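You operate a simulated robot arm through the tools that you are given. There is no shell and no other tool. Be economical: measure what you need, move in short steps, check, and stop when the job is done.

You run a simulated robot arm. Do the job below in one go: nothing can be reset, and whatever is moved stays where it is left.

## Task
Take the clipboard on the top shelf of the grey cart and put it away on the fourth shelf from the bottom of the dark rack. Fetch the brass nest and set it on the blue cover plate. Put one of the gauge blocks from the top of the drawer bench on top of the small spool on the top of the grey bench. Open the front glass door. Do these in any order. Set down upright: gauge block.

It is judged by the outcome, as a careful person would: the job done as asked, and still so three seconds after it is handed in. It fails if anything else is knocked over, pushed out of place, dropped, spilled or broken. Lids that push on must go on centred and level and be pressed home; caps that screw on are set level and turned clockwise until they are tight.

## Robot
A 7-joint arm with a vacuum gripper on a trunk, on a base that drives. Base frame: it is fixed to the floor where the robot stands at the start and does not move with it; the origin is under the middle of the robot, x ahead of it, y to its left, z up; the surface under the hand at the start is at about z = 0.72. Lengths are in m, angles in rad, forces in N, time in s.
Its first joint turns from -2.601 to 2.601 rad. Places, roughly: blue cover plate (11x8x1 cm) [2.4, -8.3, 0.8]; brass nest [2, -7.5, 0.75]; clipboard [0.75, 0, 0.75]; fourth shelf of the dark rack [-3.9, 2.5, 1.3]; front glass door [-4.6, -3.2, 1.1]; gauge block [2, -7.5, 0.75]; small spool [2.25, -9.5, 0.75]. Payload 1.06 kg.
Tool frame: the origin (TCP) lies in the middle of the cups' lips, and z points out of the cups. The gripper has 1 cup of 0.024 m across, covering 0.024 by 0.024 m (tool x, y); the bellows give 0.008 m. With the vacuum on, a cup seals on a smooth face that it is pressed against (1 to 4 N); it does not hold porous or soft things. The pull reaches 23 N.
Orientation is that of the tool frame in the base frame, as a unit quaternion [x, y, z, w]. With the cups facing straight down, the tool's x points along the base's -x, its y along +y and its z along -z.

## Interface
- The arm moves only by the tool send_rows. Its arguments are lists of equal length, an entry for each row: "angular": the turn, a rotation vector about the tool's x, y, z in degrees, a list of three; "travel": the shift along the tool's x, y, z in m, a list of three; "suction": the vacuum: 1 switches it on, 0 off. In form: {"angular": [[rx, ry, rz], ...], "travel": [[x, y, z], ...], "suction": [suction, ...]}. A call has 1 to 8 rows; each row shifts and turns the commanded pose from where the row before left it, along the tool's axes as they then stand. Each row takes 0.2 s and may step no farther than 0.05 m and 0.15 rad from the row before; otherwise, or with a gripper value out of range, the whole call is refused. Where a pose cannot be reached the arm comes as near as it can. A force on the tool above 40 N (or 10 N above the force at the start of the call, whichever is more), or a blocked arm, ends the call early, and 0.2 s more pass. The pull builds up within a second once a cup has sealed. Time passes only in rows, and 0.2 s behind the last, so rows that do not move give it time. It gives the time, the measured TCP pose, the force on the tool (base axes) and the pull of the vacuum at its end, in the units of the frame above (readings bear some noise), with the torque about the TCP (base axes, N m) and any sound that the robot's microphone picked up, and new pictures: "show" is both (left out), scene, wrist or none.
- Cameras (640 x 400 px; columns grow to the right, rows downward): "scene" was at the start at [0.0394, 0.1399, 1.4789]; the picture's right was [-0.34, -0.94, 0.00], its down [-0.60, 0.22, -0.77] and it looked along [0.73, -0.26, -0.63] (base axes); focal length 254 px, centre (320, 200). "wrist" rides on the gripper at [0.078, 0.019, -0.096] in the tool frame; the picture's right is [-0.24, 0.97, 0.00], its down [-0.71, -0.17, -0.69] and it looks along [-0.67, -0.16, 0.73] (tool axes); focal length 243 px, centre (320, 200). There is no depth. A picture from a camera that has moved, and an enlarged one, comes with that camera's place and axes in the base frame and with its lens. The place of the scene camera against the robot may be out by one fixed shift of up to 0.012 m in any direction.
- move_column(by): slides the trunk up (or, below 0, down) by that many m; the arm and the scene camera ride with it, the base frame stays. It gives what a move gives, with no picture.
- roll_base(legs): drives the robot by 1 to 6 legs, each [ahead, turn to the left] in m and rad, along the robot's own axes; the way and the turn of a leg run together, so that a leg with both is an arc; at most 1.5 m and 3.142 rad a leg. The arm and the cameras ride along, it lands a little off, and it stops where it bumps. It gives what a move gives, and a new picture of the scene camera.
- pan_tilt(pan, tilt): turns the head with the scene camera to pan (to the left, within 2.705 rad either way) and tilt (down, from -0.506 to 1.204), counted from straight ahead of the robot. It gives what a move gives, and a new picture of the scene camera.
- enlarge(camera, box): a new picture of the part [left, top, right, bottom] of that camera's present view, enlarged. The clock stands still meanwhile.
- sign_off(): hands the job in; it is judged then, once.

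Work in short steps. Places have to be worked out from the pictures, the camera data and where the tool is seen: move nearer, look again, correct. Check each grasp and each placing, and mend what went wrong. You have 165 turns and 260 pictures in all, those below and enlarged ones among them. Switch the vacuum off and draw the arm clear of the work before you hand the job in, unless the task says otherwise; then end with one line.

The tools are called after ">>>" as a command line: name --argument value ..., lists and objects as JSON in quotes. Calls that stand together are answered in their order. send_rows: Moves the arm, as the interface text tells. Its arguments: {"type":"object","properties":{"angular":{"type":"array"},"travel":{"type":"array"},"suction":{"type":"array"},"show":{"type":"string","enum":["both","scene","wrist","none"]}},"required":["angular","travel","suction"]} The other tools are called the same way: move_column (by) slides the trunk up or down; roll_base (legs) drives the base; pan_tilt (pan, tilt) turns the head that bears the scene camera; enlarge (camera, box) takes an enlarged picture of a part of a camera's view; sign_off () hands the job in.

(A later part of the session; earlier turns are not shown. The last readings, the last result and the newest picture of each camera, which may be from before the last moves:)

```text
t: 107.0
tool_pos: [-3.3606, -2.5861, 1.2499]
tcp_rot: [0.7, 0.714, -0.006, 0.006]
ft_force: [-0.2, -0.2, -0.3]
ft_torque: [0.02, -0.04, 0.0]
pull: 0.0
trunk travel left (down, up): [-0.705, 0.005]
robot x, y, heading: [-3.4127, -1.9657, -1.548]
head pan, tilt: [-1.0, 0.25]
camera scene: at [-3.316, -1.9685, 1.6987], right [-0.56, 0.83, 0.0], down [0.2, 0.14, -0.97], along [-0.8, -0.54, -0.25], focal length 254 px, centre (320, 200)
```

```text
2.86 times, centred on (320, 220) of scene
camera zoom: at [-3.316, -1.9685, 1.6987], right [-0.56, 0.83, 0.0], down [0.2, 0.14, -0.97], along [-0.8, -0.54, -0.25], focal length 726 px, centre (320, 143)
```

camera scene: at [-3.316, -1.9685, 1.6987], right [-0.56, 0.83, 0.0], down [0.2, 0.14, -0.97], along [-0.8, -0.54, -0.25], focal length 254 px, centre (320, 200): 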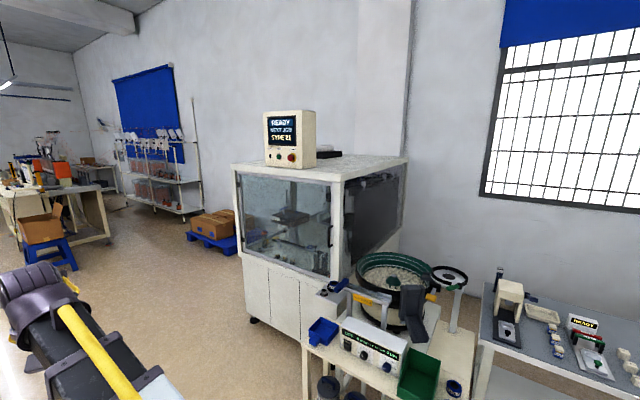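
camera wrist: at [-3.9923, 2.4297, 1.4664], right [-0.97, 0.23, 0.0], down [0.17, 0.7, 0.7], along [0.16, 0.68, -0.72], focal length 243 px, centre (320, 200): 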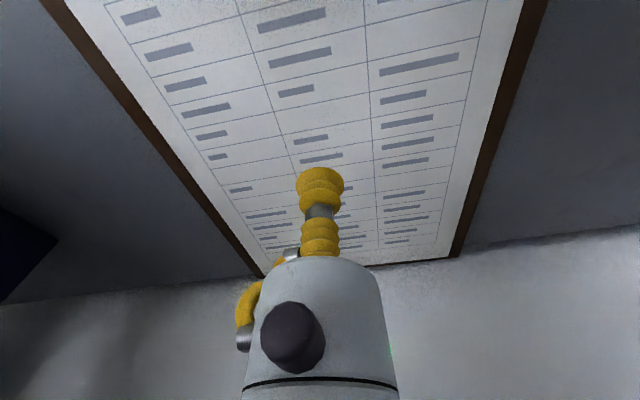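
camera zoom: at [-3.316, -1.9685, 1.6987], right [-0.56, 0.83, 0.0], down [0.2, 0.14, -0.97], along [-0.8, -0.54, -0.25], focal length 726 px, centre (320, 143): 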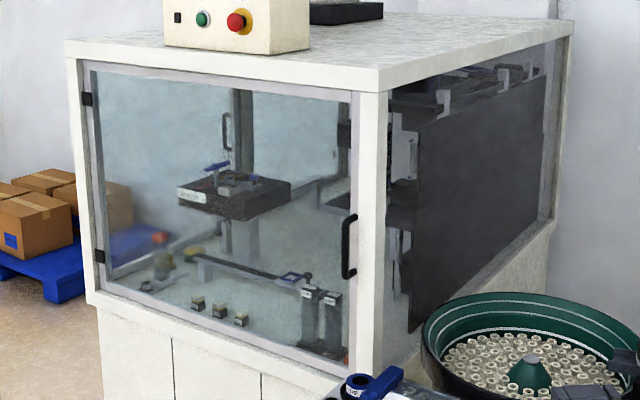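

The front door is hinged at its far (-y) edge, with the handle at the near edge: the face is at x≈-4.58 and the handle at about (-4.58, -2.75, 1.08). The glass suits suction, so I drive in front and face it.

>>> roll_base --legs '[[0, -0.302], [0.85, 0], [0, -1.29]]'

>>> pan_tilt --pan 0 --tilt 0.45

```text
t: 115.7
tool_pos: [-4.2716, -2.8162, 1.2511]
tcp_rot: [1.0, -0.001, -0.008, 0.0]
ft_force: [0.2, 0.0, 0.6]
ft_torque: [-0.02, 0.01, 0.02]
pull: 0.1
trunk travel left (down, up): [-0.705, 0.005]
robot x, y, heading: [-3.646, -2.7764, -3.144]
head pan, tilt: [-1.0, 0.25]
camera scene: at [-3.6501, -2.8699, 1.6987], right [0.84, 0.54, 0.0], down [0.13, -0.21, -0.97], along [-0.52, 0.82, -0.25], focal length 254 px, centre (320, 200)
```

scene: 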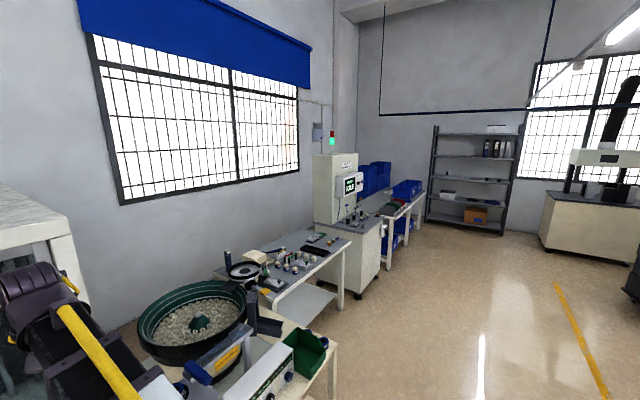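

```text
t: 116.9
tool_pos: [-4.2721, -2.8163, 1.25]
tcp_rot: [1.0, -0.001, -0.008, 0.0]
ft_force: [-0.1, -0.3, 0.1]
ft_torque: [-0.01, 0.01, 0.0]
pull: 0.2
trunk travel left (down, up): [-0.705, 0.005]
robot x, y, heading: [-3.6472, -2.7787, -3.143]
head pan, tilt: [0.0, 0.45]
camera scene: at [-3.6915, -2.9486, 1.68], right [0.0, 1.0, 0.0], down [0.44, 0.0, -0.9], along [-0.9, 0.0, -0.44], focal length 254 px, centre (320, 200)
```

scene: 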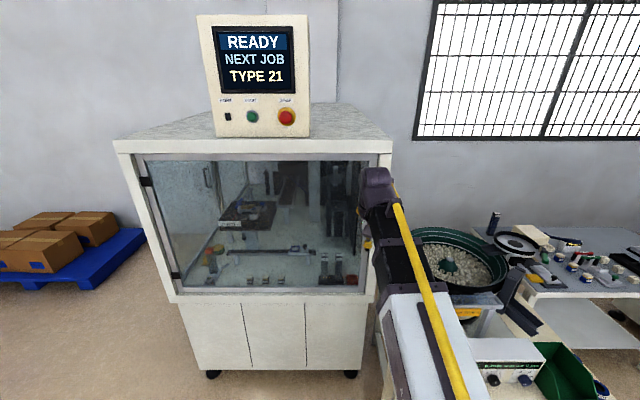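

The door glass spans y from -3.61 to -2.735 and z from 0.79 to 1.39. I move forward and sideways a little and start turning the tool horizontal, to face the glass.

>>> send_rows --angular '[[0, 0, 0], [0, 0, 0], [0, 0, 0], [0, -8.5, 0], [0, -8.5, 0], [0, -8.5, 0], [0, -8.5, 0], [0, -8.5, 0]]' --travel '[[-0.045, 0.02, 0], [-0.045, 0.02, 0], [-0.02, 0.04, 0], [0, 0, 0], [0, 0, 0], [0, 0, 0], [0, 0, 0], [0, 0, 0]]' --suction '[0, 0, 0, 0, 0, 0, 0, 0]' --show "wrist"

>>> send_rows --angular '[[0, -8.5, 0], [0, -8.5, 0], [0, -8.5, 0], [0, -8.5, 0], [0, -8.5, 0], [0, -5, 0], [0, 0, 0]]' --travel '[[0, 0, 0], [0, 0, 0], [0, 0, 0], [0, 0, 0], [0, 0, 0], [0, 0, 0], [0, 0, 0]]' --suction '[0, 0, 0, 0, 0, 0, 0]' --show "both"

```text
t: 118.7
tool_pos: [-4.3813, -2.8953, 1.2532]
tcp_rot: [0.928, -0.002, -0.372, -0.001]
ft_force: [-0.2, 0.3, -0.1]
ft_torque: [-0.02, -0.01, 0.01]
pull: 0.0
trunk travel left (down, up): [-0.705, 0.005]
robot x, y, heading: [-3.6485, -2.7814, -3.138]
head pan, tilt: [0.0, 0.45]
camera wrist: at [-4.2588, -2.9143, 1.2664], right [-0.17, -0.97, 0.16], down [-0.04, 0.17, 0.98], along [-0.98, 0.16, -0.07], focal length 243 px, centre (320, 200)
```

wrist: 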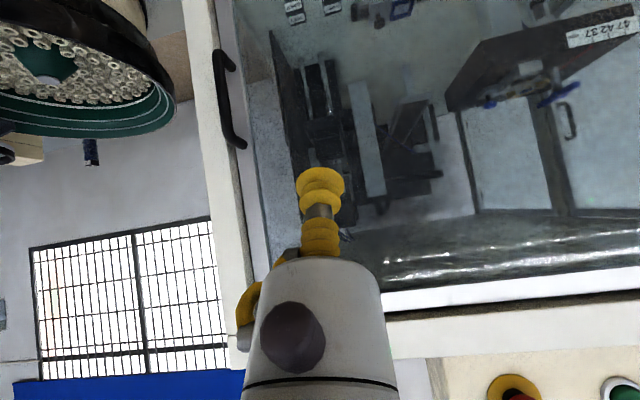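

```text
t: 120.3
tool_pos: [-4.3818, -2.896, 1.252]
tcp_rot: [-0.7, 0.001, 0.714, 0.001]
ft_force: [0.0, 0.6, -0.1]
ft_torque: [-0.02, 0.02, 0.0]
pull: 0.0
trunk travel left (down, up): [-0.705, 0.005]
robot x, y, heading: [-3.648, -2.7799, -3.144]
head pan, tilt: [0.0, 0.45]
camera scene: at [-3.6915, -2.9487, 1.68], right [0.0, 1.0, 0.0], down [0.44, 0.0, -0.9], along [-0.9, 0.0, -0.44], focal length 254 px, centre (320, 200)
camera wrist: at [-4.2872, -2.9148, 1.1708], right [0.0, -0.97, 0.24], down [0.7, 0.17, 0.7], along [-0.72, 0.16, 0.68], focal length 243 px, centre (320, 200)
```

scene: 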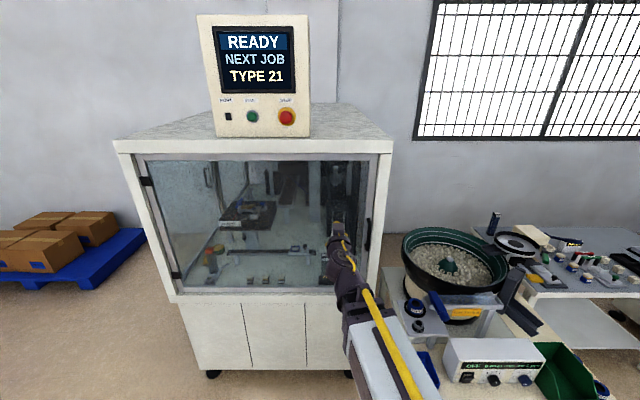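
wrist: 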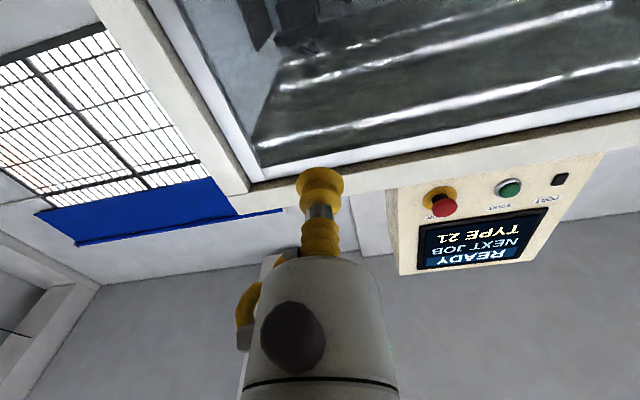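

The tool now points at the glass. I lower it to z≈1.1 and advance carefully with the vacuum on.

>>> send_rows --angular '[[0, 0, 0], [0, 0, 0], [0, 0, 0], [0, 0, 0], [0, 0, 0], [0, 0, 0], [0, 0, 0], [0, 0, 0]]' --travel '[[0.05, 0, 0], [0.05, 0, 0], [0.05, 0, 0], [0, 0, 0.04], [0, 0, 0.04], [0, 0, 0.04], [0, 0, 0.02], [0, 0, 0.02]]' --suction '[0, 0, 0, 0, 0, 1, 1, 1]' --show "both"

```text
t: 122.1
tool_pos: [-4.5442, -2.8942, 1.1061]
tcp_rot: [-0.701, 0.001, 0.713, 0.001]
ft_force: [-0.4, 0.1, -0.9]
ft_torque: [0.03, -0.04, -0.02]
pull: 0.0
trunk travel left (down, up): [-0.705, 0.005]
robot x, y, heading: [-3.6475, -2.7748, -3.142]
head pan, tilt: [0.0, 0.45]
camera scene: at [-3.6916, -2.9487, 1.68], right [0.0, 1.0, 0.0], down [0.44, 0.0, -0.9], along [-0.9, 0.0, -0.44], focal length 254 px, centre (320, 200)
camera wrist: at [-4.45, -2.9133, 1.0243], right [0.0, -0.97, 0.24], down [0.7, 0.17, 0.7], along [-0.72, 0.16, 0.68], focal length 243 px, centre (320, 200)
```

scene: 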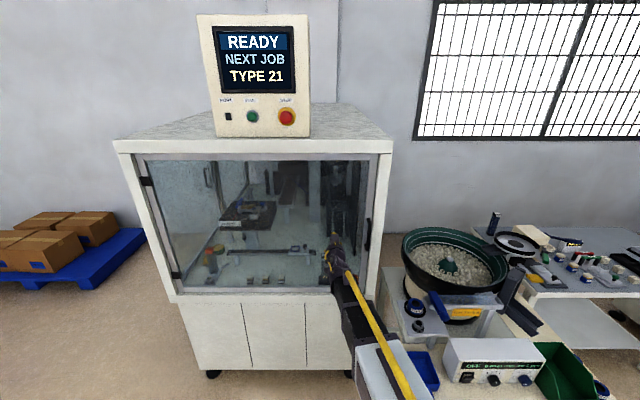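
wrist: 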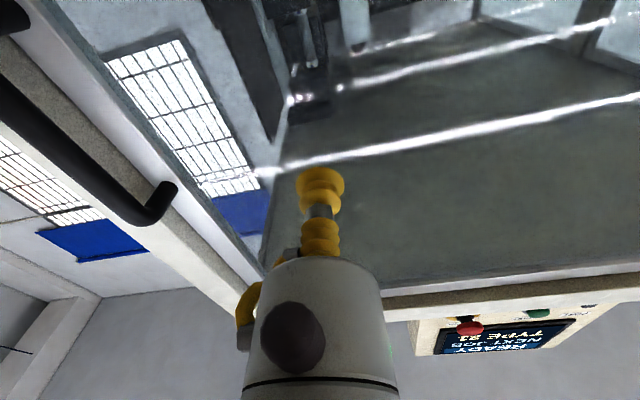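

No contact yet at x=-4.544; I creep forward.

>>> send_rows --angular '[[0, 0, 0], [0, 0, 0], [0, 0, 0], [0, 0, 0], [0, 0, 0]]' --travel '[[0, 0, 0.015], [0, 0, 0.008], [0, 0, 0.006], [0, 0, 0.005], [0, 0, 0.0]]' --suction '[1, 1, 1, 1, 1]' --show "none"

```text
t: 123.3
tool_pos: [-4.5793, -2.8949, 1.1056]
tcp_rot: [-0.701, 0.001, 0.713, 0.001]
ft_force: [0.2, -0.5, -0.9]
ft_torque: [0.02, -0.02, 0.02]
pull: 0.0
trunk travel left (down, up): [-0.705, 0.005]
robot x, y, heading: [-3.6466, -2.7792, -3.139]
head pan, tilt: [0.0, 0.45]
```

>>> send_rows --angular '[[0, 0, 0], [0, 0, 0], [0, 0, 0], [0, 0, 0], [0, 0, 0], [0, 0, 0]]' --travel '[[0, 0, 0.006], [0, 0, 0.005], [0, 0, 0.005], [0, 0, 0.005], [0, 0, 0.004], [0, 0, 0]]' --suction '[1, 1, 1, 1, 1, 1]' --show "wrist"

```text
t: 124.7
tool_pos: [-4.6037, -2.8943, 1.1059]
tcp_rot: [-0.701, 0.002, 0.713, 0.001]
ft_force: [-0.5, -0.3, -1.1]
ft_torque: [-0.02, -0.01, 0.0]
pull: 0.1
trunk travel left (down, up): [-0.705, 0.005]
robot x, y, heading: [-3.6484, -2.775, -3.144]
head pan, tilt: [0.0, 0.45]
camera wrist: at [-4.509, -2.914, 1.0249], right [0.0, -0.97, 0.24], down [0.7, 0.17, 0.7], along [-0.72, 0.16, 0.68], focal length 243 px, centre (320, 200)
```

wrist: 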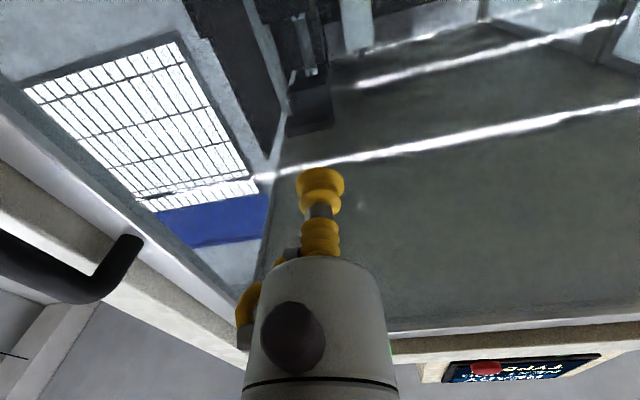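

>>> send_rows --angular '[[0, 0, 0], [0, 0, 0], [0, 0, 0], [0, 0, 0], [0, 0, 0], [0, 0, 0], [0, 0, 0]]' --travel '[[0, 0, 0.005], [0, 0, 0.005], [0, 0, 0.005], [0, 0, 0.005], [0, 0, 0.004], [0, 0, 0.004], [0, 0, 0]]' --suction '[1, 1, 1, 1, 1, 1, 1]' --show "none"

```text
t: 126.1
tool_pos: [-4.6243, -2.8936, 1.1067]
tcp_rot: [-0.7, 0.0, 0.714, 0.0]
ft_force: [9.9, 0.8, 1.4]
ft_torque: [0.04, 0.04, 0.03]
pull: 23.2
trunk travel left (down, up): [-0.705, 0.005]
robot x, y, heading: [-3.6468, -2.7804, -3.143]
head pan, tilt: [0.0, 0.45]
stopped in row 6: the force on the tool passed its limit at 44 N (the readings are from after the stop); the commanded pose is now the measured one
```

The cup sealed on the glass at 23 N. I start pulling along the door's arc (hinge radius ≈0.715 m), gently at first.

>>> send_rows --angular '[[0.8, 0, 0], [1.6, 0, 0], [1.6, 0, 0], [1.6, 0, 0], [0, 0, 0]]' --travel '[[0, 0, -0.01], [0, 0.0003, -0.02], [0, 0.0003, -0.02], [0, 0.0003, -0.02], [0, 0, 0]]' --suction '[1, 1, 1, 1, 1]' --show "scene"

```text
t: 127.3
tool_pos: [-4.5555, -2.8969, 1.1041]
tcp_rot: [-0.701, 0.036, 0.711, 0.036]
ft_force: [0.4, 4.9, 6.0]
ft_torque: [0.0, -0.06, 0.18]
pull: 23.0
trunk travel left (down, up): [-0.705, 0.005]
robot x, y, heading: [-3.6497, -2.779, 3.142]
head pan, tilt: [0.0, 0.45]
camera scene: at [-3.6902, -2.9478, 1.6802], right [0.0, 1.0, 0.0], down [0.43, 0.0, -0.9], along [-0.9, 0.0, -0.43], focal length 254 px, centre (320, 200)
```

scene: 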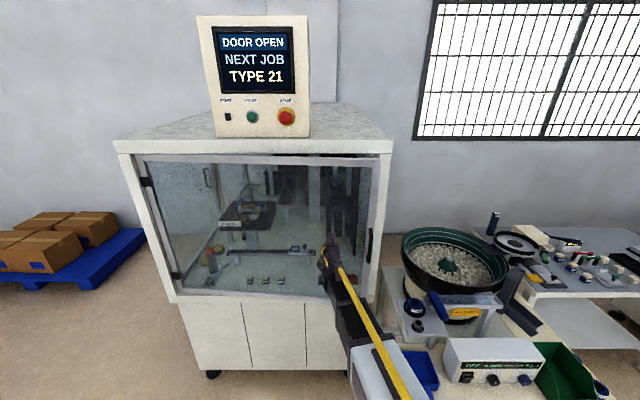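

The display says "DOOR OPEN". I continue along the arc.

>>> send_rows --angular '[[3.4, 0, 0], [3.4, 0, 0], [3.4, 0, 0], [3.4, 0, 0], [3.4, 0, 0], [0, 0, 0]]' --travel '[[-0.002, 0.0013, -0.042], [-0.0008, 0.0013, -0.042], [-0.0008, 0.0013, -0.042], [-0.0008, 0.0013, -0.042], [-0.0008, 0.0013, -0.042], [0, 0, 0]]' --suction '[1, 1, 1, 1, 1, 1]' --show "scene"

```text
t: 128.7
tool_pos: [-4.3521, -2.9497, 1.1065]
tcp_rot: [-0.688, 0.141, 0.698, 0.139]
ft_force: [2.2, 6.1, -0.8]
ft_torque: [0.03, 0.0, 0.23]
pull: 23.1
trunk travel left (down, up): [-0.705, 0.005]
robot x, y, heading: [-3.6513, -2.7779, -3.139]
head pan, tilt: [0.0, 0.45]
camera scene: at [-3.6907, -2.9481, 1.6802], right [0.0, 1.0, 0.0], down [0.43, 0.0, -0.9], along [-0.9, 0.0, -0.43], focal length 254 px, centre (320, 200)
```

scene: 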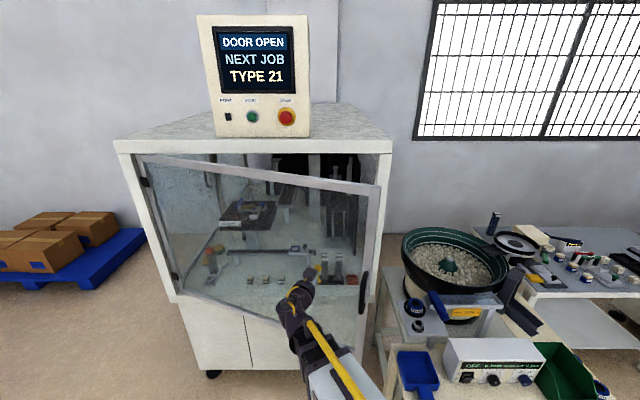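

The door is at about 23° and follows well. A few more rows, then I'll let go and push it the rest of the way from inside.

>>> send_rows --angular '[[3.0, 0, 0], [3.2, 0, 0], [3.2, 0, 0], [0, 0, 0]]' --travel '[[-0.0008, -0.001, -0.04], [-0.0008, 0.0008, -0.042], [-0.0008, 0.0008, -0.042], [0, 0, 0]]' --suction '[1, 1, 1, 1]' --show "scene"

```text
t: 129.7
tool_pos: [-4.2425, -3.0048, 1.1071]
tcp_rot: [-0.675, 0.198, 0.684, 0.194]
ft_force: [2.9, 5.4, 2.3]
ft_torque: [-0.03, 0.06, 0.21]
pull: 22.5
trunk travel left (down, up): [-0.705, 0.005]
robot x, y, heading: [-3.652, -2.7771, -3.138]
head pan, tilt: [0.0, 0.45]
camera scene: at [-3.6903, -2.9481, 1.6802], right [0.0, 1.0, 0.0], down [0.43, 0.0, -0.9], along [-0.9, 0.0, -0.43], focal length 254 px, centre (320, 200)
```

scene: 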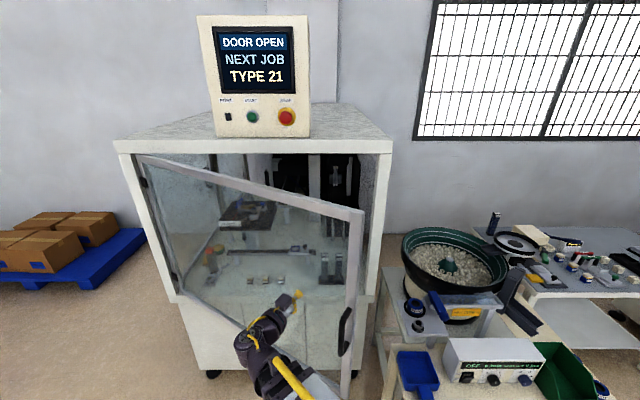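

>>> send_rows --angular '[[3.0, 0, 0], [3.2, 0, 0], [3.2, 0, 0], [3.2, 0, 0], [0, 0, 0]]' --travel '[[-0.001, -0.001, -0.04], [-0.001, 0.0008, -0.042], [-0.001, 0.0008, -0.042], [-0.001, 0.0008, -0.042], [0, 0, 0]]' --suction '[1, 1, 1, 1, 1]' --show "scene"

```text
t: 130.9
tool_pos: [-4.1104, -3.1043, 1.108]
tcp_rot: [-0.65, 0.271, 0.658, 0.268]
ft_force: [2.4, 2.5, -4.9]
ft_torque: [-0.05, 0.12, 0.12]
pull: 22.6
trunk travel left (down, up): [-0.705, 0.005]
robot x, y, heading: [-3.6485, -2.7786, 3.144]
head pan, tilt: [0.0, 0.45]
camera scene: at [-3.691, -2.9489, 1.6799], right [0.0, 1.0, 0.0], down [0.44, 0.0, -0.9], along [-0.9, 0.0, -0.44], focal length 254 px, centre (320, 200)
```

scene: 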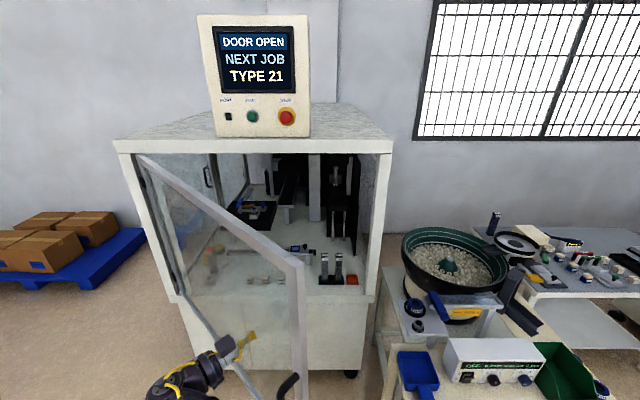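

At 45° and still sealed. I continue the arc.

>>> send_rows --angular '[[3.2, 0, 0], [3.2, 0, 0], [3.2, 0, 0], [3.2, 0, 0], [0, 0, 0]]' --travel '[[0, 0.0005, -0.042], [-0.0005, 0.0008, -0.042], [-0.0005, 0.0008, -0.042], [-0.0005, 0.0008, -0.042], [0, 0, 0]]' --suction '[1, 1, 1, 1, 1]' --show "scene"

```text
t: 132.1
tool_pos: [-4.1136, -3.1703, 1.0995]
tcp_rot: [-0.626, 0.327, 0.631, 0.321]
ft_force: [3.6, 3.4, -2.7]
ft_torque: [0.01, 0.04, 0.25]
pull: 22.4
out of reach, approached as far as the arm can: row 2, 3, 4
trunk travel left (down, up): [-0.705, 0.005]
robot x, y, heading: [-3.6481, -2.7786, 3.138]
head pan, tilt: [0.0, 0.45]
camera scene: at [-3.6909, -2.9484, 1.68], right [0.0, 1.0, 0.0], down [0.44, 0.0, -0.9], along [-0.9, 0.0, -0.44], focal length 254 px, centre (320, 200)
```

scene: 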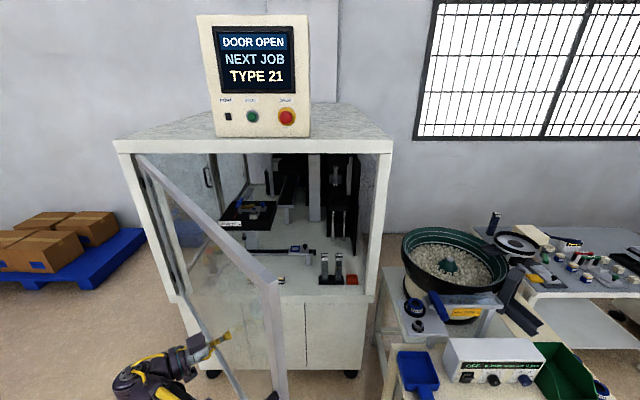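

The arm is at its limit at about 54°. I release and back the tool off the glass.

>>> send_rows --angular '[[0, 0, 0], [0, 0, 0], [0, 0, 0], [0, 0, 0], [0, 0, 0]]' --travel '[[0, 0, 0], [0, 0, 0], [0, 0.02, -0.02], [0, 0.03, -0.02], [0, 0.04, 0]]' --suction '[0, 0, 0, 0, 0]' --show "scene"

```text
t: 133.3
tool_pos: [-4.1734, -3.2489, 1.1002]
tcp_rot: [-0.625, 0.327, 0.632, 0.32]
ft_force: [-0.5, -0.3, -0.2]
ft_torque: [0.0, 0.0, 0.0]
pull: 0.0
out of reach, approached as far as the arm can: row 3, 4
trunk travel left (down, up): [-0.705, 0.005]
robot x, y, heading: [-3.6505, -2.7772, 3.139]
head pan, tilt: [0.0, 0.45]
camera scene: at [-3.6912, -2.949, 1.68], right [0.0, 1.0, 0.0], down [0.44, 0.0, -0.9], along [-0.9, 0.0, -0.44], focal length 254 px, centre (320, 200)
```

scene: 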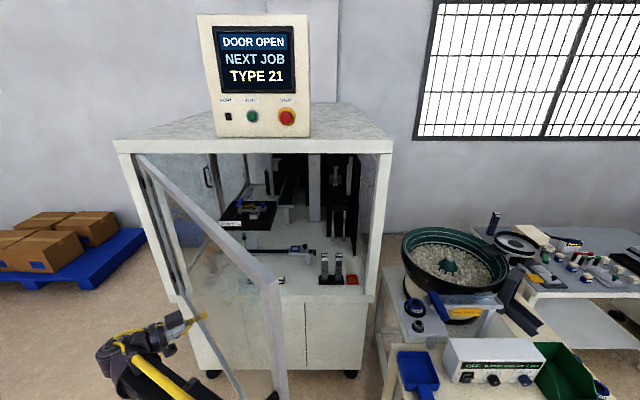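

I back straight away from the door, then square the tool up with the robot.

>>> roll_base --legs '[[-0.6, 0]]'

>>> send_rows --angular '[[-8.5, 0, 0], [-8.5, 0, 0], [-8.5, 0, 0], [-8.5, 0, 0], [-8.5, 0, 0], [-8.5, 0, 0], [-3, 0, 0]]' --travel '[[0, 0, 0.02], [0, 0, 0.02], [0, -0.03, 0], [0, -0.04, 0], [0, -0.04, 0], [0, -0.04, 0], [0, -0.04, 0]]' --suction '[0, 0, 0, 0, 0, 0, 0]' --show "none"

```text
t: 136.7
tool_pos: [-3.5746, -3.2495, 1.0998]
tcp_rot: [-0.626, 0.326, 0.632, 0.32]
ft_force: [0.1, 0.0, -0.2]
ft_torque: [0.04, 0.02, -0.03]
pull: 0.1
trunk travel left (down, up): [-0.705, 0.005]
robot x, y, heading: [-3.0519, -2.7766, -3.138]
head pan, tilt: [0.0, 0.45]
camera scene: at [-3.0935, -2.9481, 1.68], right [0.0, 1.0, 0.0], down [0.44, 0.0, -0.9], along [-0.9, 0.0, -0.44], focal length 254 px, centre (320, 200)
```

scene: 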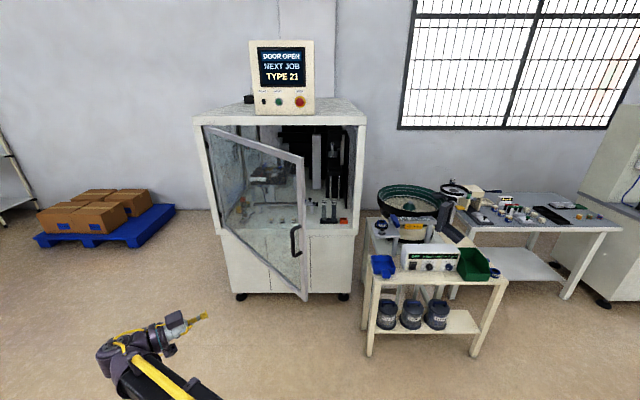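

```text
t: 138.3
tool_pos: [-3.6032, -3.1251, 1.0686]
tcp_rot: [-0.703, 0.004, 0.711, 0.0]
ft_force: [0.6, -0.7, -0.2]
ft_torque: [-0.01, 0.02, 0.0]
pull: 0.2
out of reach, approached as far as the arm can: row 5, 6, 7
trunk travel left (down, up): [-0.705, 0.005]
robot x, y, heading: [-3.0511, -2.7787, -3.138]
head pan, tilt: [0.0, 0.45]
```

The door stays at about 50°. I swing around (turn left, reverse) to stand on the +y side, facing -y, where I can push the inner glass.

>>> roll_base --legs '[[0, 2.37], [-0.75, 0], [0, -0.8]]'

>>> pan_tilt --pan -0.4 --tilt 0.5

```text
t: 150.0
tool_pos: [-3.2435, -2.8025, 1.0697]
tcp_rot: [-0.501, -0.491, 0.506, -0.501]
ft_force: [0.2, 0.0, -1.1]
ft_torque: [-0.03, 0.01, -0.02]
pull: 0.0
trunk travel left (down, up): [-0.705, 0.005]
robot x, y, heading: [-3.5888, -2.2484, -1.576]
head pan, tilt: [0.0, 0.45]
camera scene: at [-3.4134, -2.2958, 1.68], right [-1.0, 0.0, 0.0], down [0.0, 0.44, -0.9], along [0.0, -0.9, -0.44], focal length 254 px, centre (320, 200)
```

scene: 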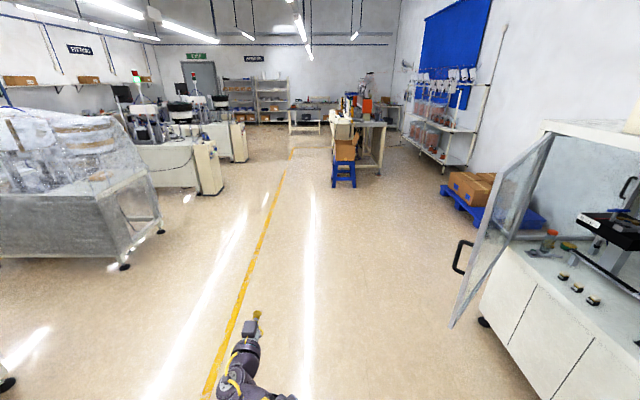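

```text
t: 150.9
tool_pos: [-3.2429, -2.801, 1.069]
tcp_rot: [-0.502, -0.492, 0.506, -0.499]
ft_force: [0.8, -0.1, -0.1]
ft_torque: [-0.03, -0.03, -0.02]
pull: 0.1
trunk travel left (down, up): [-0.705, 0.005]
robot x, y, heading: [-3.5869, -2.2452, -1.574]
head pan, tilt: [-0.4, 0.499]
camera scene: at [-3.4487, -2.2875, 1.6756], right [-0.92, 0.39, 0.0], down [0.19, 0.44, -0.88], along [-0.34, -0.81, -0.48], focal length 254 px, centre (320, 200)
```

scene: 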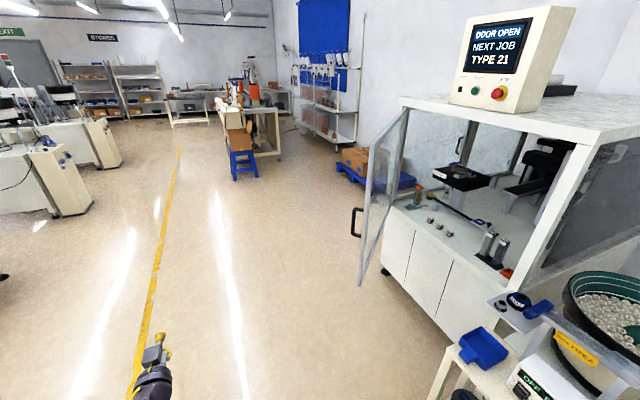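

The door tip is near (-3.94, -3.0). I turn right 0.9 rad and yaw the tool back to point at -y, ready to go behind the glass.

>>> roll_base --legs '[[0, -0.9]]'

>>> send_rows --angular '[[-8.5, 0, 0], [-8.5, 0, 0], [-8.5, 0, 0], [-8.5, 0, 0], [-8.5, 0, 0], [-8.5, 0, 0]]' --travel '[[0, -0.02, 0], [0, -0.02, 0], [0, -0.02, 0], [0, -0.02, 0], [0, -0.03, 0], [0, -0.03, 0]]' --suction '[0, 0, 0, 0, 0, 0]' --show "scene"

```text
t: 153.6
tool_pos: [-3.8077, -2.8615, 1.0682]
tcp_rot: [-0.666, -0.225, 0.673, -0.23]
ft_force: [0.4, -0.2, -0.1]
ft_torque: [-0.02, 0.0, 0.01]
pull: 0.0
trunk travel left (down, up): [-0.705, 0.005]
robot x, y, heading: [-3.5893, -2.2467, -2.474]
head pan, tilt: [-0.4, 0.499]
camera scene: at [-3.5305, -2.378, 1.6756], right [-0.26, 0.96, 0.0], down [0.46, 0.13, -0.88], along [-0.85, -0.23, -0.48], focal length 254 px, centre (320, 200)
```

scene: 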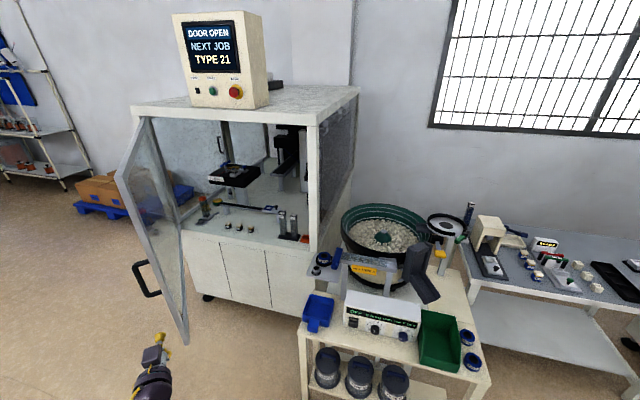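

```text
t: 155.0
tool_pos: [-3.8575, -2.8874, 1.0491]
tcp_rot: [-0.592, -0.38, 0.599, -0.383]
ft_force: [0.1, -0.4, 0.0]
ft_torque: [0.01, -0.01, 0.02]
pull: 0.0
out of reach, approached as far as the arm can: row 1, 2, 3, 4, 5, 6
trunk travel left (down, up): [-0.705, 0.005]
robot x, y, heading: [-3.5885, -2.2472, -2.473]
head pan, tilt: [-0.4, 0.499]
camera scene: at [-3.5305, -2.3779, 1.6756], right [-0.26, 0.96, 0.0], down [0.46, 0.13, -0.88], along [-0.85, -0.23, -0.48], focal length 254 px, centre (320, 200)
```

scene: 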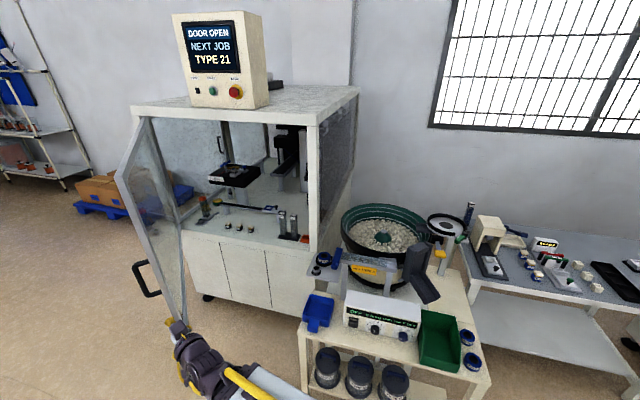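

The tool points mostly at -y now. I move it in the -x direction, past the door's free edge, keeping clear of it.

>>> send_rows --angular '[[0, 0, 0], [0, 0, 0], [0, 0, 0], [0, 0, 0], [0, 0, 0], [0, 0, 0], [0, 0, 0]]' --travel '[[0, 0, -0.03], [0, -0.036, 0.017], [0, -0.036, 0.017], [0, -0.036, 0.017], [0, -0.036, 0.017], [0, -0.036, 0.017], [0, -0.036, 0.017]]' --suction '[0, 0, 0, 0, 0, 0, 0]' --show "scene"

```text
t: 156.6
tool_pos: [-3.9016, -2.9392, 1.0291]
tcp_rot: [-0.599, -0.372, 0.603, -0.372]
ft_force: [-0.6, -0.2, 0.0]
ft_torque: [-0.01, 0.02, 0.0]
pull: 0.1
out of reach, approached as far as the arm can: row 1, 2, 3, 4, 5, 6, 7
trunk travel left (down, up): [-0.705, 0.005]
robot x, y, heading: [-3.5871, -2.2457, -2.479]
head pan, tilt: [-0.4, 0.499]
camera scene: at [-3.5305, -2.3779, 1.6756], right [-0.26, 0.96, 0.0], down [0.46, 0.13, -0.88], along [-0.85, -0.23, -0.48], focal length 254 px, centre (320, 200)
```

scene: 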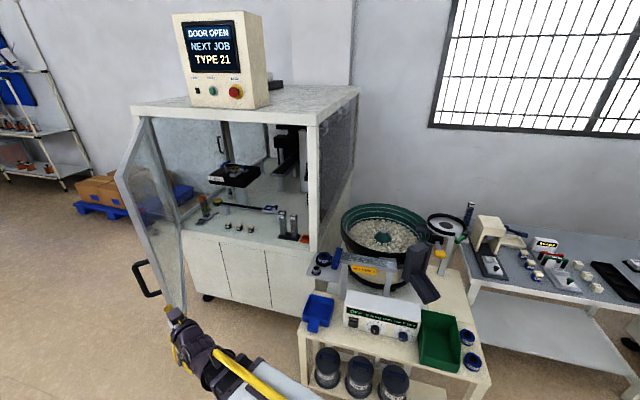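

The arm is at a joint limit with this pose. I back off a little and return the tool to pointing down, which reaches better.

>>> roll_base --legs '[[-0.15, 0]]'

>>> send_rows --angular '[[0, 8.5, 0], [0, 8.5, 0], [0, 8.5, 0], [0, 8.5, 0], [0, 8.5, 0], [0, 8.5, 0], [0, 8.5, 0], [0, 8.5, 0]]' --travel '[[0, 0, 0], [0, 0, 0], [0, 0, 0], [0, 0, 0], [0, 0, 0], [0, 0, 0], [0, 0, 0], [0, 0, 0]]' --suction '[0, 0, 0, 0, 0, 0, 0, 0]' --show "none"

>>> send_rows --angular '[[0, 8.5, 0], [0, 8.5, 0], [0, 5, 0], [0, 0, 0]]' --travel '[[0, 0, 0], [0, 0, 0], [0, 0, 0], [0, 0, 0]]' --suction '[0, 0, 0, 0]' --show "scene"

```text
t: 158.0
tool_pos: [-3.7819, -2.846, 1.0297]
tcp_rot: [-0.599, -0.372, 0.603, -0.373]
ft_force: [-0.1, 0.4, 0.2]
ft_torque: [0.0, 0.01, 0.03]
pull: 0.0
trunk travel left (down, up): [-0.705, 0.005]
robot x, y, heading: [-3.4678, -2.1543, -2.475]
head pan, tilt: [-0.4, 0.499]
camera scene: at [-3.4122, -2.2847, 1.6756], right [-0.26, 0.96, 0.0], down [0.46, 0.13, -0.88], along [-0.85, -0.23, -0.48], focal length 254 px, centre (320, 200)
```

scene: 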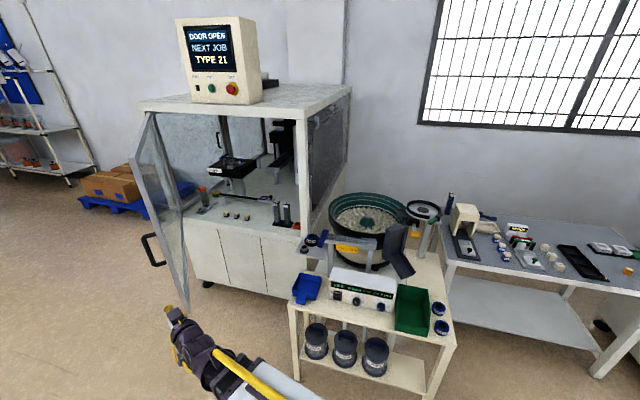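

```text
t: 159.8
tool_pos: [-3.7875, -2.8442, 1.0307]
tcp_rot: [0.831, 0.495, -0.221, 0.127]
ft_force: [0.3, 0.3, -0.2]
ft_torque: [0.01, 0.04, 0.04]
pull: 0.0
out of reach, approached as far as the arm can: row 2, 3
trunk travel left (down, up): [-0.705, 0.005]
robot x, y, heading: [-3.4688, -2.1563, -2.476]
head pan, tilt: [-0.4, 0.499]
```

```text
t: 160.8
tool_pos: [-3.7879, -2.8453, 1.0309]
tcp_rot: [0.858, 0.509, -0.061, 0.03]
ft_force: [-0.4, -0.4, -0.9]
ft_torque: [-0.01, -0.01, 0.02]
pull: 0.1
trunk travel left (down, up): [-0.705, 0.005]
robot x, y, heading: [-3.4693, -2.1528, -2.473]
head pan, tilt: [-0.4, 0.499]
camera scene: at [-3.4124, -2.285, 1.6756], right [-0.26, 0.96, 0.0], down [0.46, 0.13, -0.88], along [-0.85, -0.23, -0.48], focal length 254 px, centre (320, 200)
```

scene: 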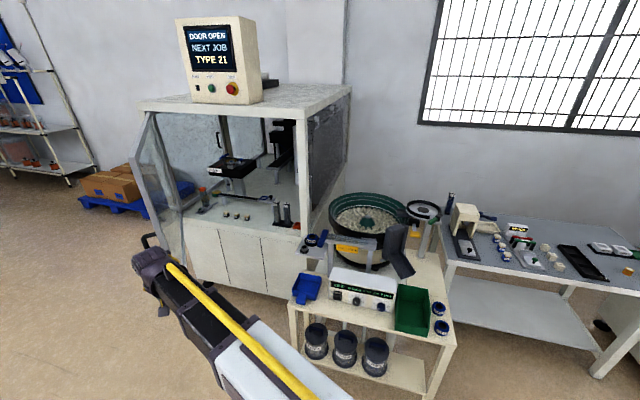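

The tool is nearly down. I turn the base to face -y, finish levelling and squaring the tool, then bring it round in front to x≈-4.02 while staying clear of the door edge.

>>> roll_base --legs '[[0, 0.9]]'

>>> send_rows --angular '[[0, 7.7, 0], [0, 0, 7.7], [0, 0, 7.7], [0, 0, 7.7], [0, 0, 0]]' --travel '[[0, 0, 0], [0, 0, 0], [0, 0, 0], [0, 0, 0], [0, 0, 0]]' --suction '[0, 0, 0, 0, 0]' --show "none"

```text
t: 163.5
tool_pos: [-3.1311, -2.835, 1.0304]
tcp_rot: [0.553, 0.83, -0.042, 0.053]
ft_force: [0.5, 0.0, 0.1]
ft_torque: [0.02, 0.01, -0.02]
pull: 0.1
trunk travel left (down, up): [-0.705, 0.005]
robot x, y, heading: [-3.4713, -2.1567, -1.577]
head pan, tilt: [-0.4, 0.499]
camera scene: at [-3.3308, -2.1951, 1.6755], right [-0.92, 0.4, 0.0], down [0.19, 0.44, -0.88], along [-0.35, -0.81, -0.48], focal length 254 px, centre (320, 200)
```

scene: 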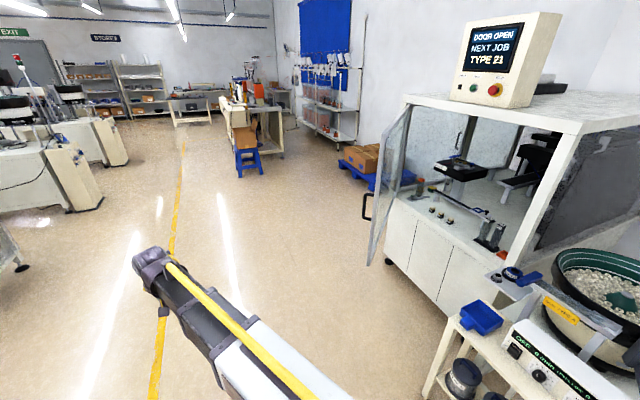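

```text
t: 164.7
tool_pos: [-3.1302, -2.8348, 1.0305]
tcp_rot: [0.711, 0.703, -0.006, -0.002]
ft_force: [-0.3, -0.1, -0.2]
ft_torque: [-0.02, 0.0, 0.02]
pull: 0.0
trunk travel left (down, up): [-0.705, 0.005]
robot x, y, heading: [-3.469, -2.1524, -1.58]
head pan, tilt: [-0.4, 0.499]
```

>>> send_rows --angular '[[0, 0, 0], [0, 0, 0], [0, 0, 0], [0, 0, 0], [0, 0, 0], [0, 0, 0], [0, 0, 0], [0, 0, 0]]' --travel '[[0.01, -0.048, 0], [0.01, -0.048, 0], [0.01, -0.048, 0], [0.01, -0.048, 0], [0, -0.048, 0], [0, -0.048, 0], [0, -0.048, 0], [0, -0.048, 0]]' --suction '[0, 0, 0, 0, 0, 0, 0, 0]' --show "none"

>>> send_rows --angular '[[0, 0, 0], [0, 0, 0], [0, 0, 0], [0, 0, 0], [0, 0, 0], [0, 0, 0], [0, 0, 0], [0, 0, 0]]' --travel '[[0, -0.048, 0], [0, -0.048, 0], [0, -0.048, 0], [0, -0.048, 0], [0, -0.048, 0], [0, -0.048, 0], [0, -0.048, 0], [0, -0.048, 0]]' --suction '[0, 0, 0, 0, 0, 0, 0, 0]' --show "scene"

```text
t: 166.5
tool_pos: [-3.5152, -2.7924, 1.0339]
tcp_rot: [0.709, 0.705, -0.004, -0.002]
ft_force: [-0.4, -0.2, 0.4]
ft_torque: [-0.01, -0.01, -0.02]
pull: 0.0
trunk travel left (down, up): [-0.705, 0.005]
robot x, y, heading: [-3.469, -2.1524, -1.581]
head pan, tilt: [-0.4, 0.499]
```

```text
t: 168.3
tool_pos: [-3.8989, -2.7896, 1.0369]
tcp_rot: [0.71, 0.704, -0.005, 0.0]
ft_force: [0.4, -0.4, 0.4]
ft_torque: [-0.02, -0.01, 0.01]
pull: 0.1
trunk travel left (down, up): [-0.705, 0.005]
robot x, y, heading: [-3.4681, -2.156, -1.575]
head pan, tilt: [-0.4, 0.499]
camera scene: at [-3.3316, -2.1953, 1.6756], right [-0.92, 0.4, 0.0], down [0.19, 0.44, -0.88], along [-0.35, -0.81, -0.48], focal length 254 px, centre (320, 200)
```

scene: 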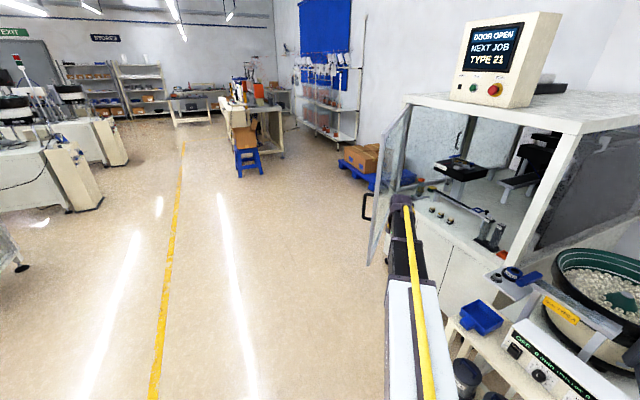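

>>> send_rows --angular '[[0, 0, 0], [0, 0, 0], [0, 0, 0]]' --travel '[[0, -0.048, 0], [0, -0.048, 0], [0, -0.044, 0]]' --suction '[0, 0, 0]' --show "none"

>>> roll_base --legs '[[0.35, 0]]'

```text
t: 169.1
tool_pos: [-4.04, -2.7868, 1.0389]
tcp_rot: [0.71, 0.704, -0.005, -0.001]
ft_force: [0.4, -0.9, -0.2]
ft_torque: [-0.02, -0.01, 0.02]
pull: 0.0
trunk travel left (down, up): [-0.705, 0.005]
robot x, y, heading: [-3.4739, -2.156, -1.581]
head pan, tilt: [-0.4, 0.499]
```

```text
t: 171.4
tool_pos: [-4.0406, -3.1415, 1.0387]
tcp_rot: [0.709, 0.705, -0.005, -0.001]
ft_force: [-0.1, -0.2, -1.1]
ft_torque: [-0.01, -0.01, 0.0]
pull: 0.1
trunk travel left (down, up): [-0.705, 0.005]
robot x, y, heading: [-3.4757, -2.5062, -1.577]
head pan, tilt: [-0.4, 0.499]
camera scene: at [-3.3345, -2.5488, 1.6756], right [-0.92, 0.4, 0.0], down [0.19, 0.44, -0.88], along [-0.35, -0.81, -0.48], focal length 254 px, centre (320, 200)
```

scene: 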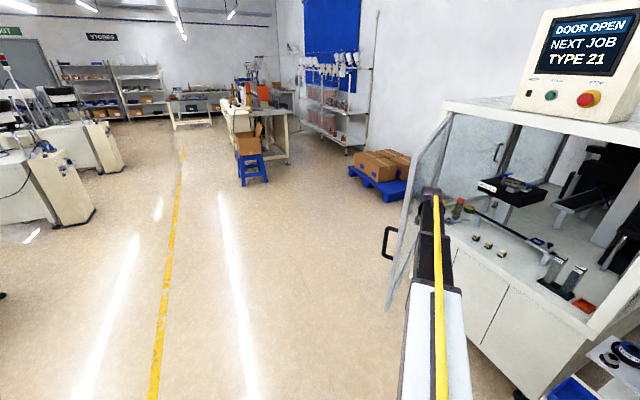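

The tool is about at the inner glass. I keep driving forward to push the door wider.

>>> roll_base --legs '[[0.3, 0]]'

```text
t: 173.4
tool_pos: [-4.0445, -3.4392, 1.0379]
tcp_rot: [0.711, 0.703, -0.005, -0.001]
ft_force: [0.7, 0.1, -0.1]
ft_torque: [0.02, -0.03, 0.0]
pull: 0.1
trunk travel left (down, up): [-0.705, 0.005]
robot x, y, heading: [-3.474, -2.8096, -1.58]
head pan, tilt: [-0.4, 0.499]
camera scene: at [-3.3375, -2.8483, 1.6756], right [-0.92, 0.4, 0.0], down [0.19, 0.44, -0.88], along [-0.35, -0.81, -0.48], focal length 254 px, centre (320, 200)
```

scene: 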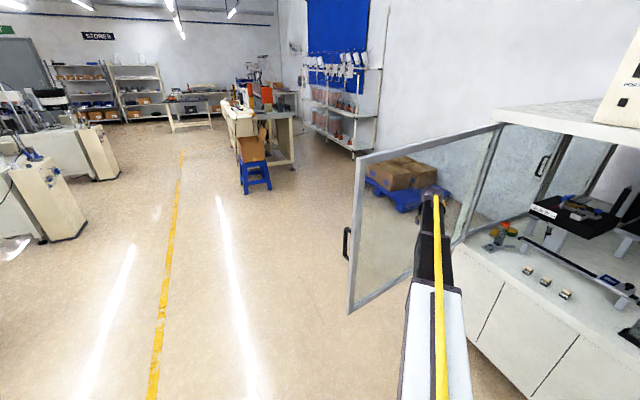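

The door is wide open now. I back off, tuck the arm, and look down the aisle for a route to the other benches.

>>> roll_base --legs '[[-0.45, 0]]'

>>> send_rows --angular '[[0, 0, 0], [0, 0, 0], [0, 0, 0], [0, 0, 0], [0, 0, 0], [0, 0, 0], [0, 0, 0], [0, 0, 0]]' --travel '[[0.01, 0.048, 0], [0, 0.048, 0], [0, 0.048, 0], [0, 0.048, 0], [0, 0.048, 0], [0, 0.048, 0], [0, 0.048, 0], [0, 0.048, 0]]' --suction '[0, 0, 0, 0, 0, 0, 0, 0]' --show "none"

>>> send_rows --angular '[[0, 0, 0], [0, 0, 0], [0, 0, 0], [0, 0, 0]]' --travel '[[0, 0.048, 0], [0, 0.048, 0], [0, 0.048, 0], [0, 0.03, 0]]' --suction '[0, 0, 0, 0]' --show "none"

>>> pan_tilt --pan 0.5 --tilt 0.25

```text
t: 176.1
tool_pos: [-4.0386, -2.9938, 1.0388]
tcp_rot: [0.709, 0.705, -0.006, -0.001]
ft_force: [-0.3, -0.2, 0.4]
ft_torque: [0.02, -0.01, 0.0]
pull: 0.0
trunk travel left (down, up): [-0.705, 0.005]
robot x, y, heading: [-3.4724, -2.3561, -1.578]
head pan, tilt: [-0.4, 0.499]
camera scene: at [-3.3335, -2.4004, 1.6756], right [-0.92, 0.39, 0.0], down [0.19, 0.44, -0.88], along [-0.35, -0.81, -0.48], focal length 254 px, centre (320, 200)
```

scene: 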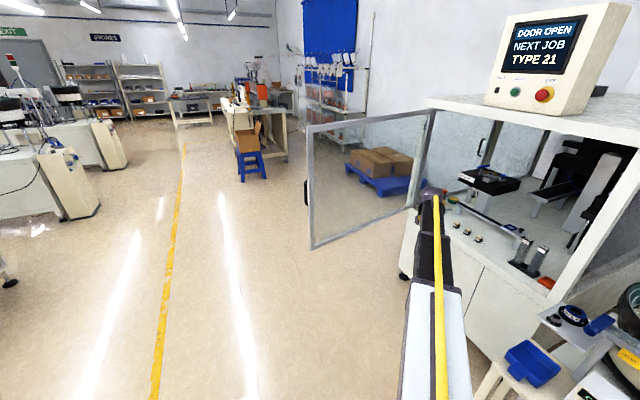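

```text
t: 177.9
tool_pos: [-3.6524, -2.9875, 1.0361]
tcp_rot: [0.709, 0.705, -0.006, -0.003]
ft_force: [-1.3, 1.0, 0.2]
ft_torque: [0.01, -0.02, 0.0]
pull: 0.0
trunk travel left (down, up): [-0.705, 0.005]
robot x, y, heading: [-3.4693, -2.3599, -1.572]
head pan, tilt: [-0.4, 0.499]
```

```text
t: 178.9
tool_pos: [-3.4808, -2.9887, 1.0342]
tcp_rot: [0.709, 0.706, -0.006, -0.002]
ft_force: [-0.3, -0.9, -0.5]
ft_torque: [-0.01, -0.01, -0.04]
pull: 0.0
trunk travel left (down, up): [-0.705, 0.005]
robot x, y, heading: [-3.4746, -2.3601, -1.574]
head pan, tilt: [-0.4, 0.499]
```

```text
t: 180.1
tool_pos: [-3.4812, -2.988, 1.0341]
tcp_rot: [0.708, 0.706, -0.005, -0.001]
ft_force: [0.4, -0.3, -0.7]
ft_torque: [0.0, 0.01, 0.04]
pull: 0.1
trunk travel left (down, up): [-0.705, 0.005]
robot x, y, heading: [-3.4691, -2.3584, -1.571]
head pan, tilt: [0.499, 0.25]
camera scene: at [-3.2534, -2.3992, 1.6987], right [-0.88, -0.47, 0.0], down [-0.12, 0.22, -0.97], along [0.46, -0.85, -0.25], focal length 254 px, centre (320, 200)
```

scene: 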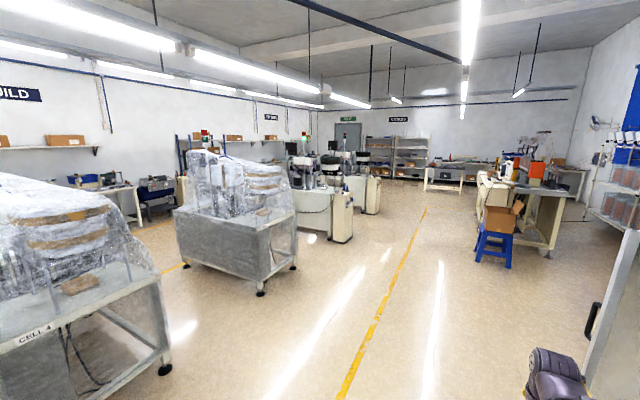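

There's a roughly 1 m gap between the wrapped machines at y≈-3.7, leading to the east aisle. I drive to its mouth.

>>> roll_base --legs '[[0, 0.76], [0.92, 0], [0.92, 0], [0, 0.81]]'

>>> pan_tilt --pan 0 --tilt 0.4

```text
t: 193.5
tool_pos: [-1.5826, -3.7028, 1.0336]
tcp_rot: [-0.003, 1.0, -0.006, 0.003]
ft_force: [-0.5, 0.6, -0.2]
ft_torque: [-0.02, 0.05, 0.02]
pull: 0.0
trunk travel left (down, up): [-0.705, 0.005]
robot x, y, heading: [-2.2104, -3.7019, 0.011]
head pan, tilt: [0.499, 0.25]
camera scene: at [-2.1706, -3.4868, 1.6987], right [0.48, -0.88, 0.0], down [-0.22, -0.12, -0.97], along [0.85, 0.47, -0.25], focal length 254 px, centre (320, 200)
```

scene: 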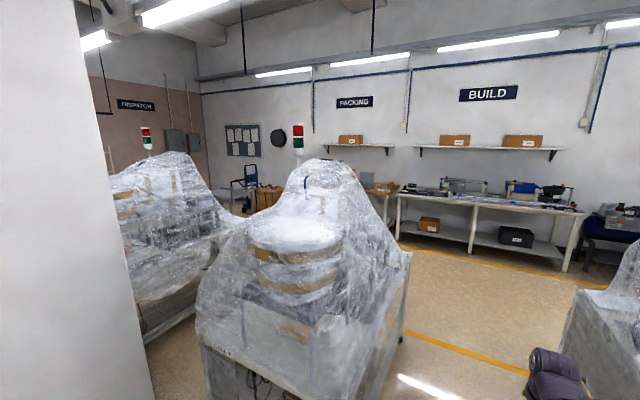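

```text
t: 194.5
tool_pos: [-1.5832, -3.7037, 1.0336]
tcp_rot: [-0.004, 1.0, -0.005, 0.003]
ft_force: [-0.1, -0.4, 0.3]
ft_torque: [-0.02, 0.02, -0.03]
pull: 0.1
trunk travel left (down, up): [-0.705, 0.005]
robot x, y, heading: [-2.214, -3.6973, 0.002]
head pan, tilt: [0.0, 0.4]
camera scene: at [-2.1597, -3.5316, 1.6847], right [0.01, -1.0, 0.0], down [-0.39, 0.0, -0.92], along [0.92, 0.01, -0.39], focal length 254 px, centre (320, 200)
```

scene: 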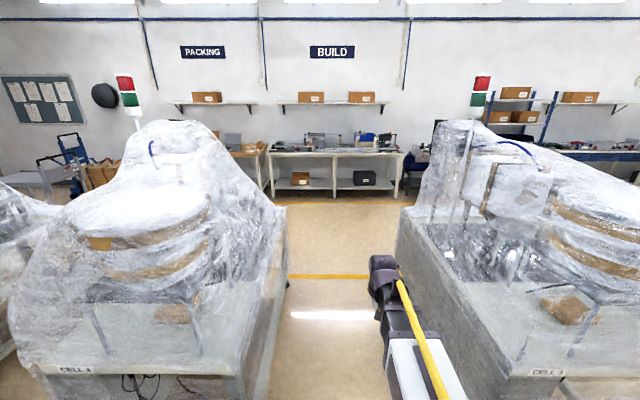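

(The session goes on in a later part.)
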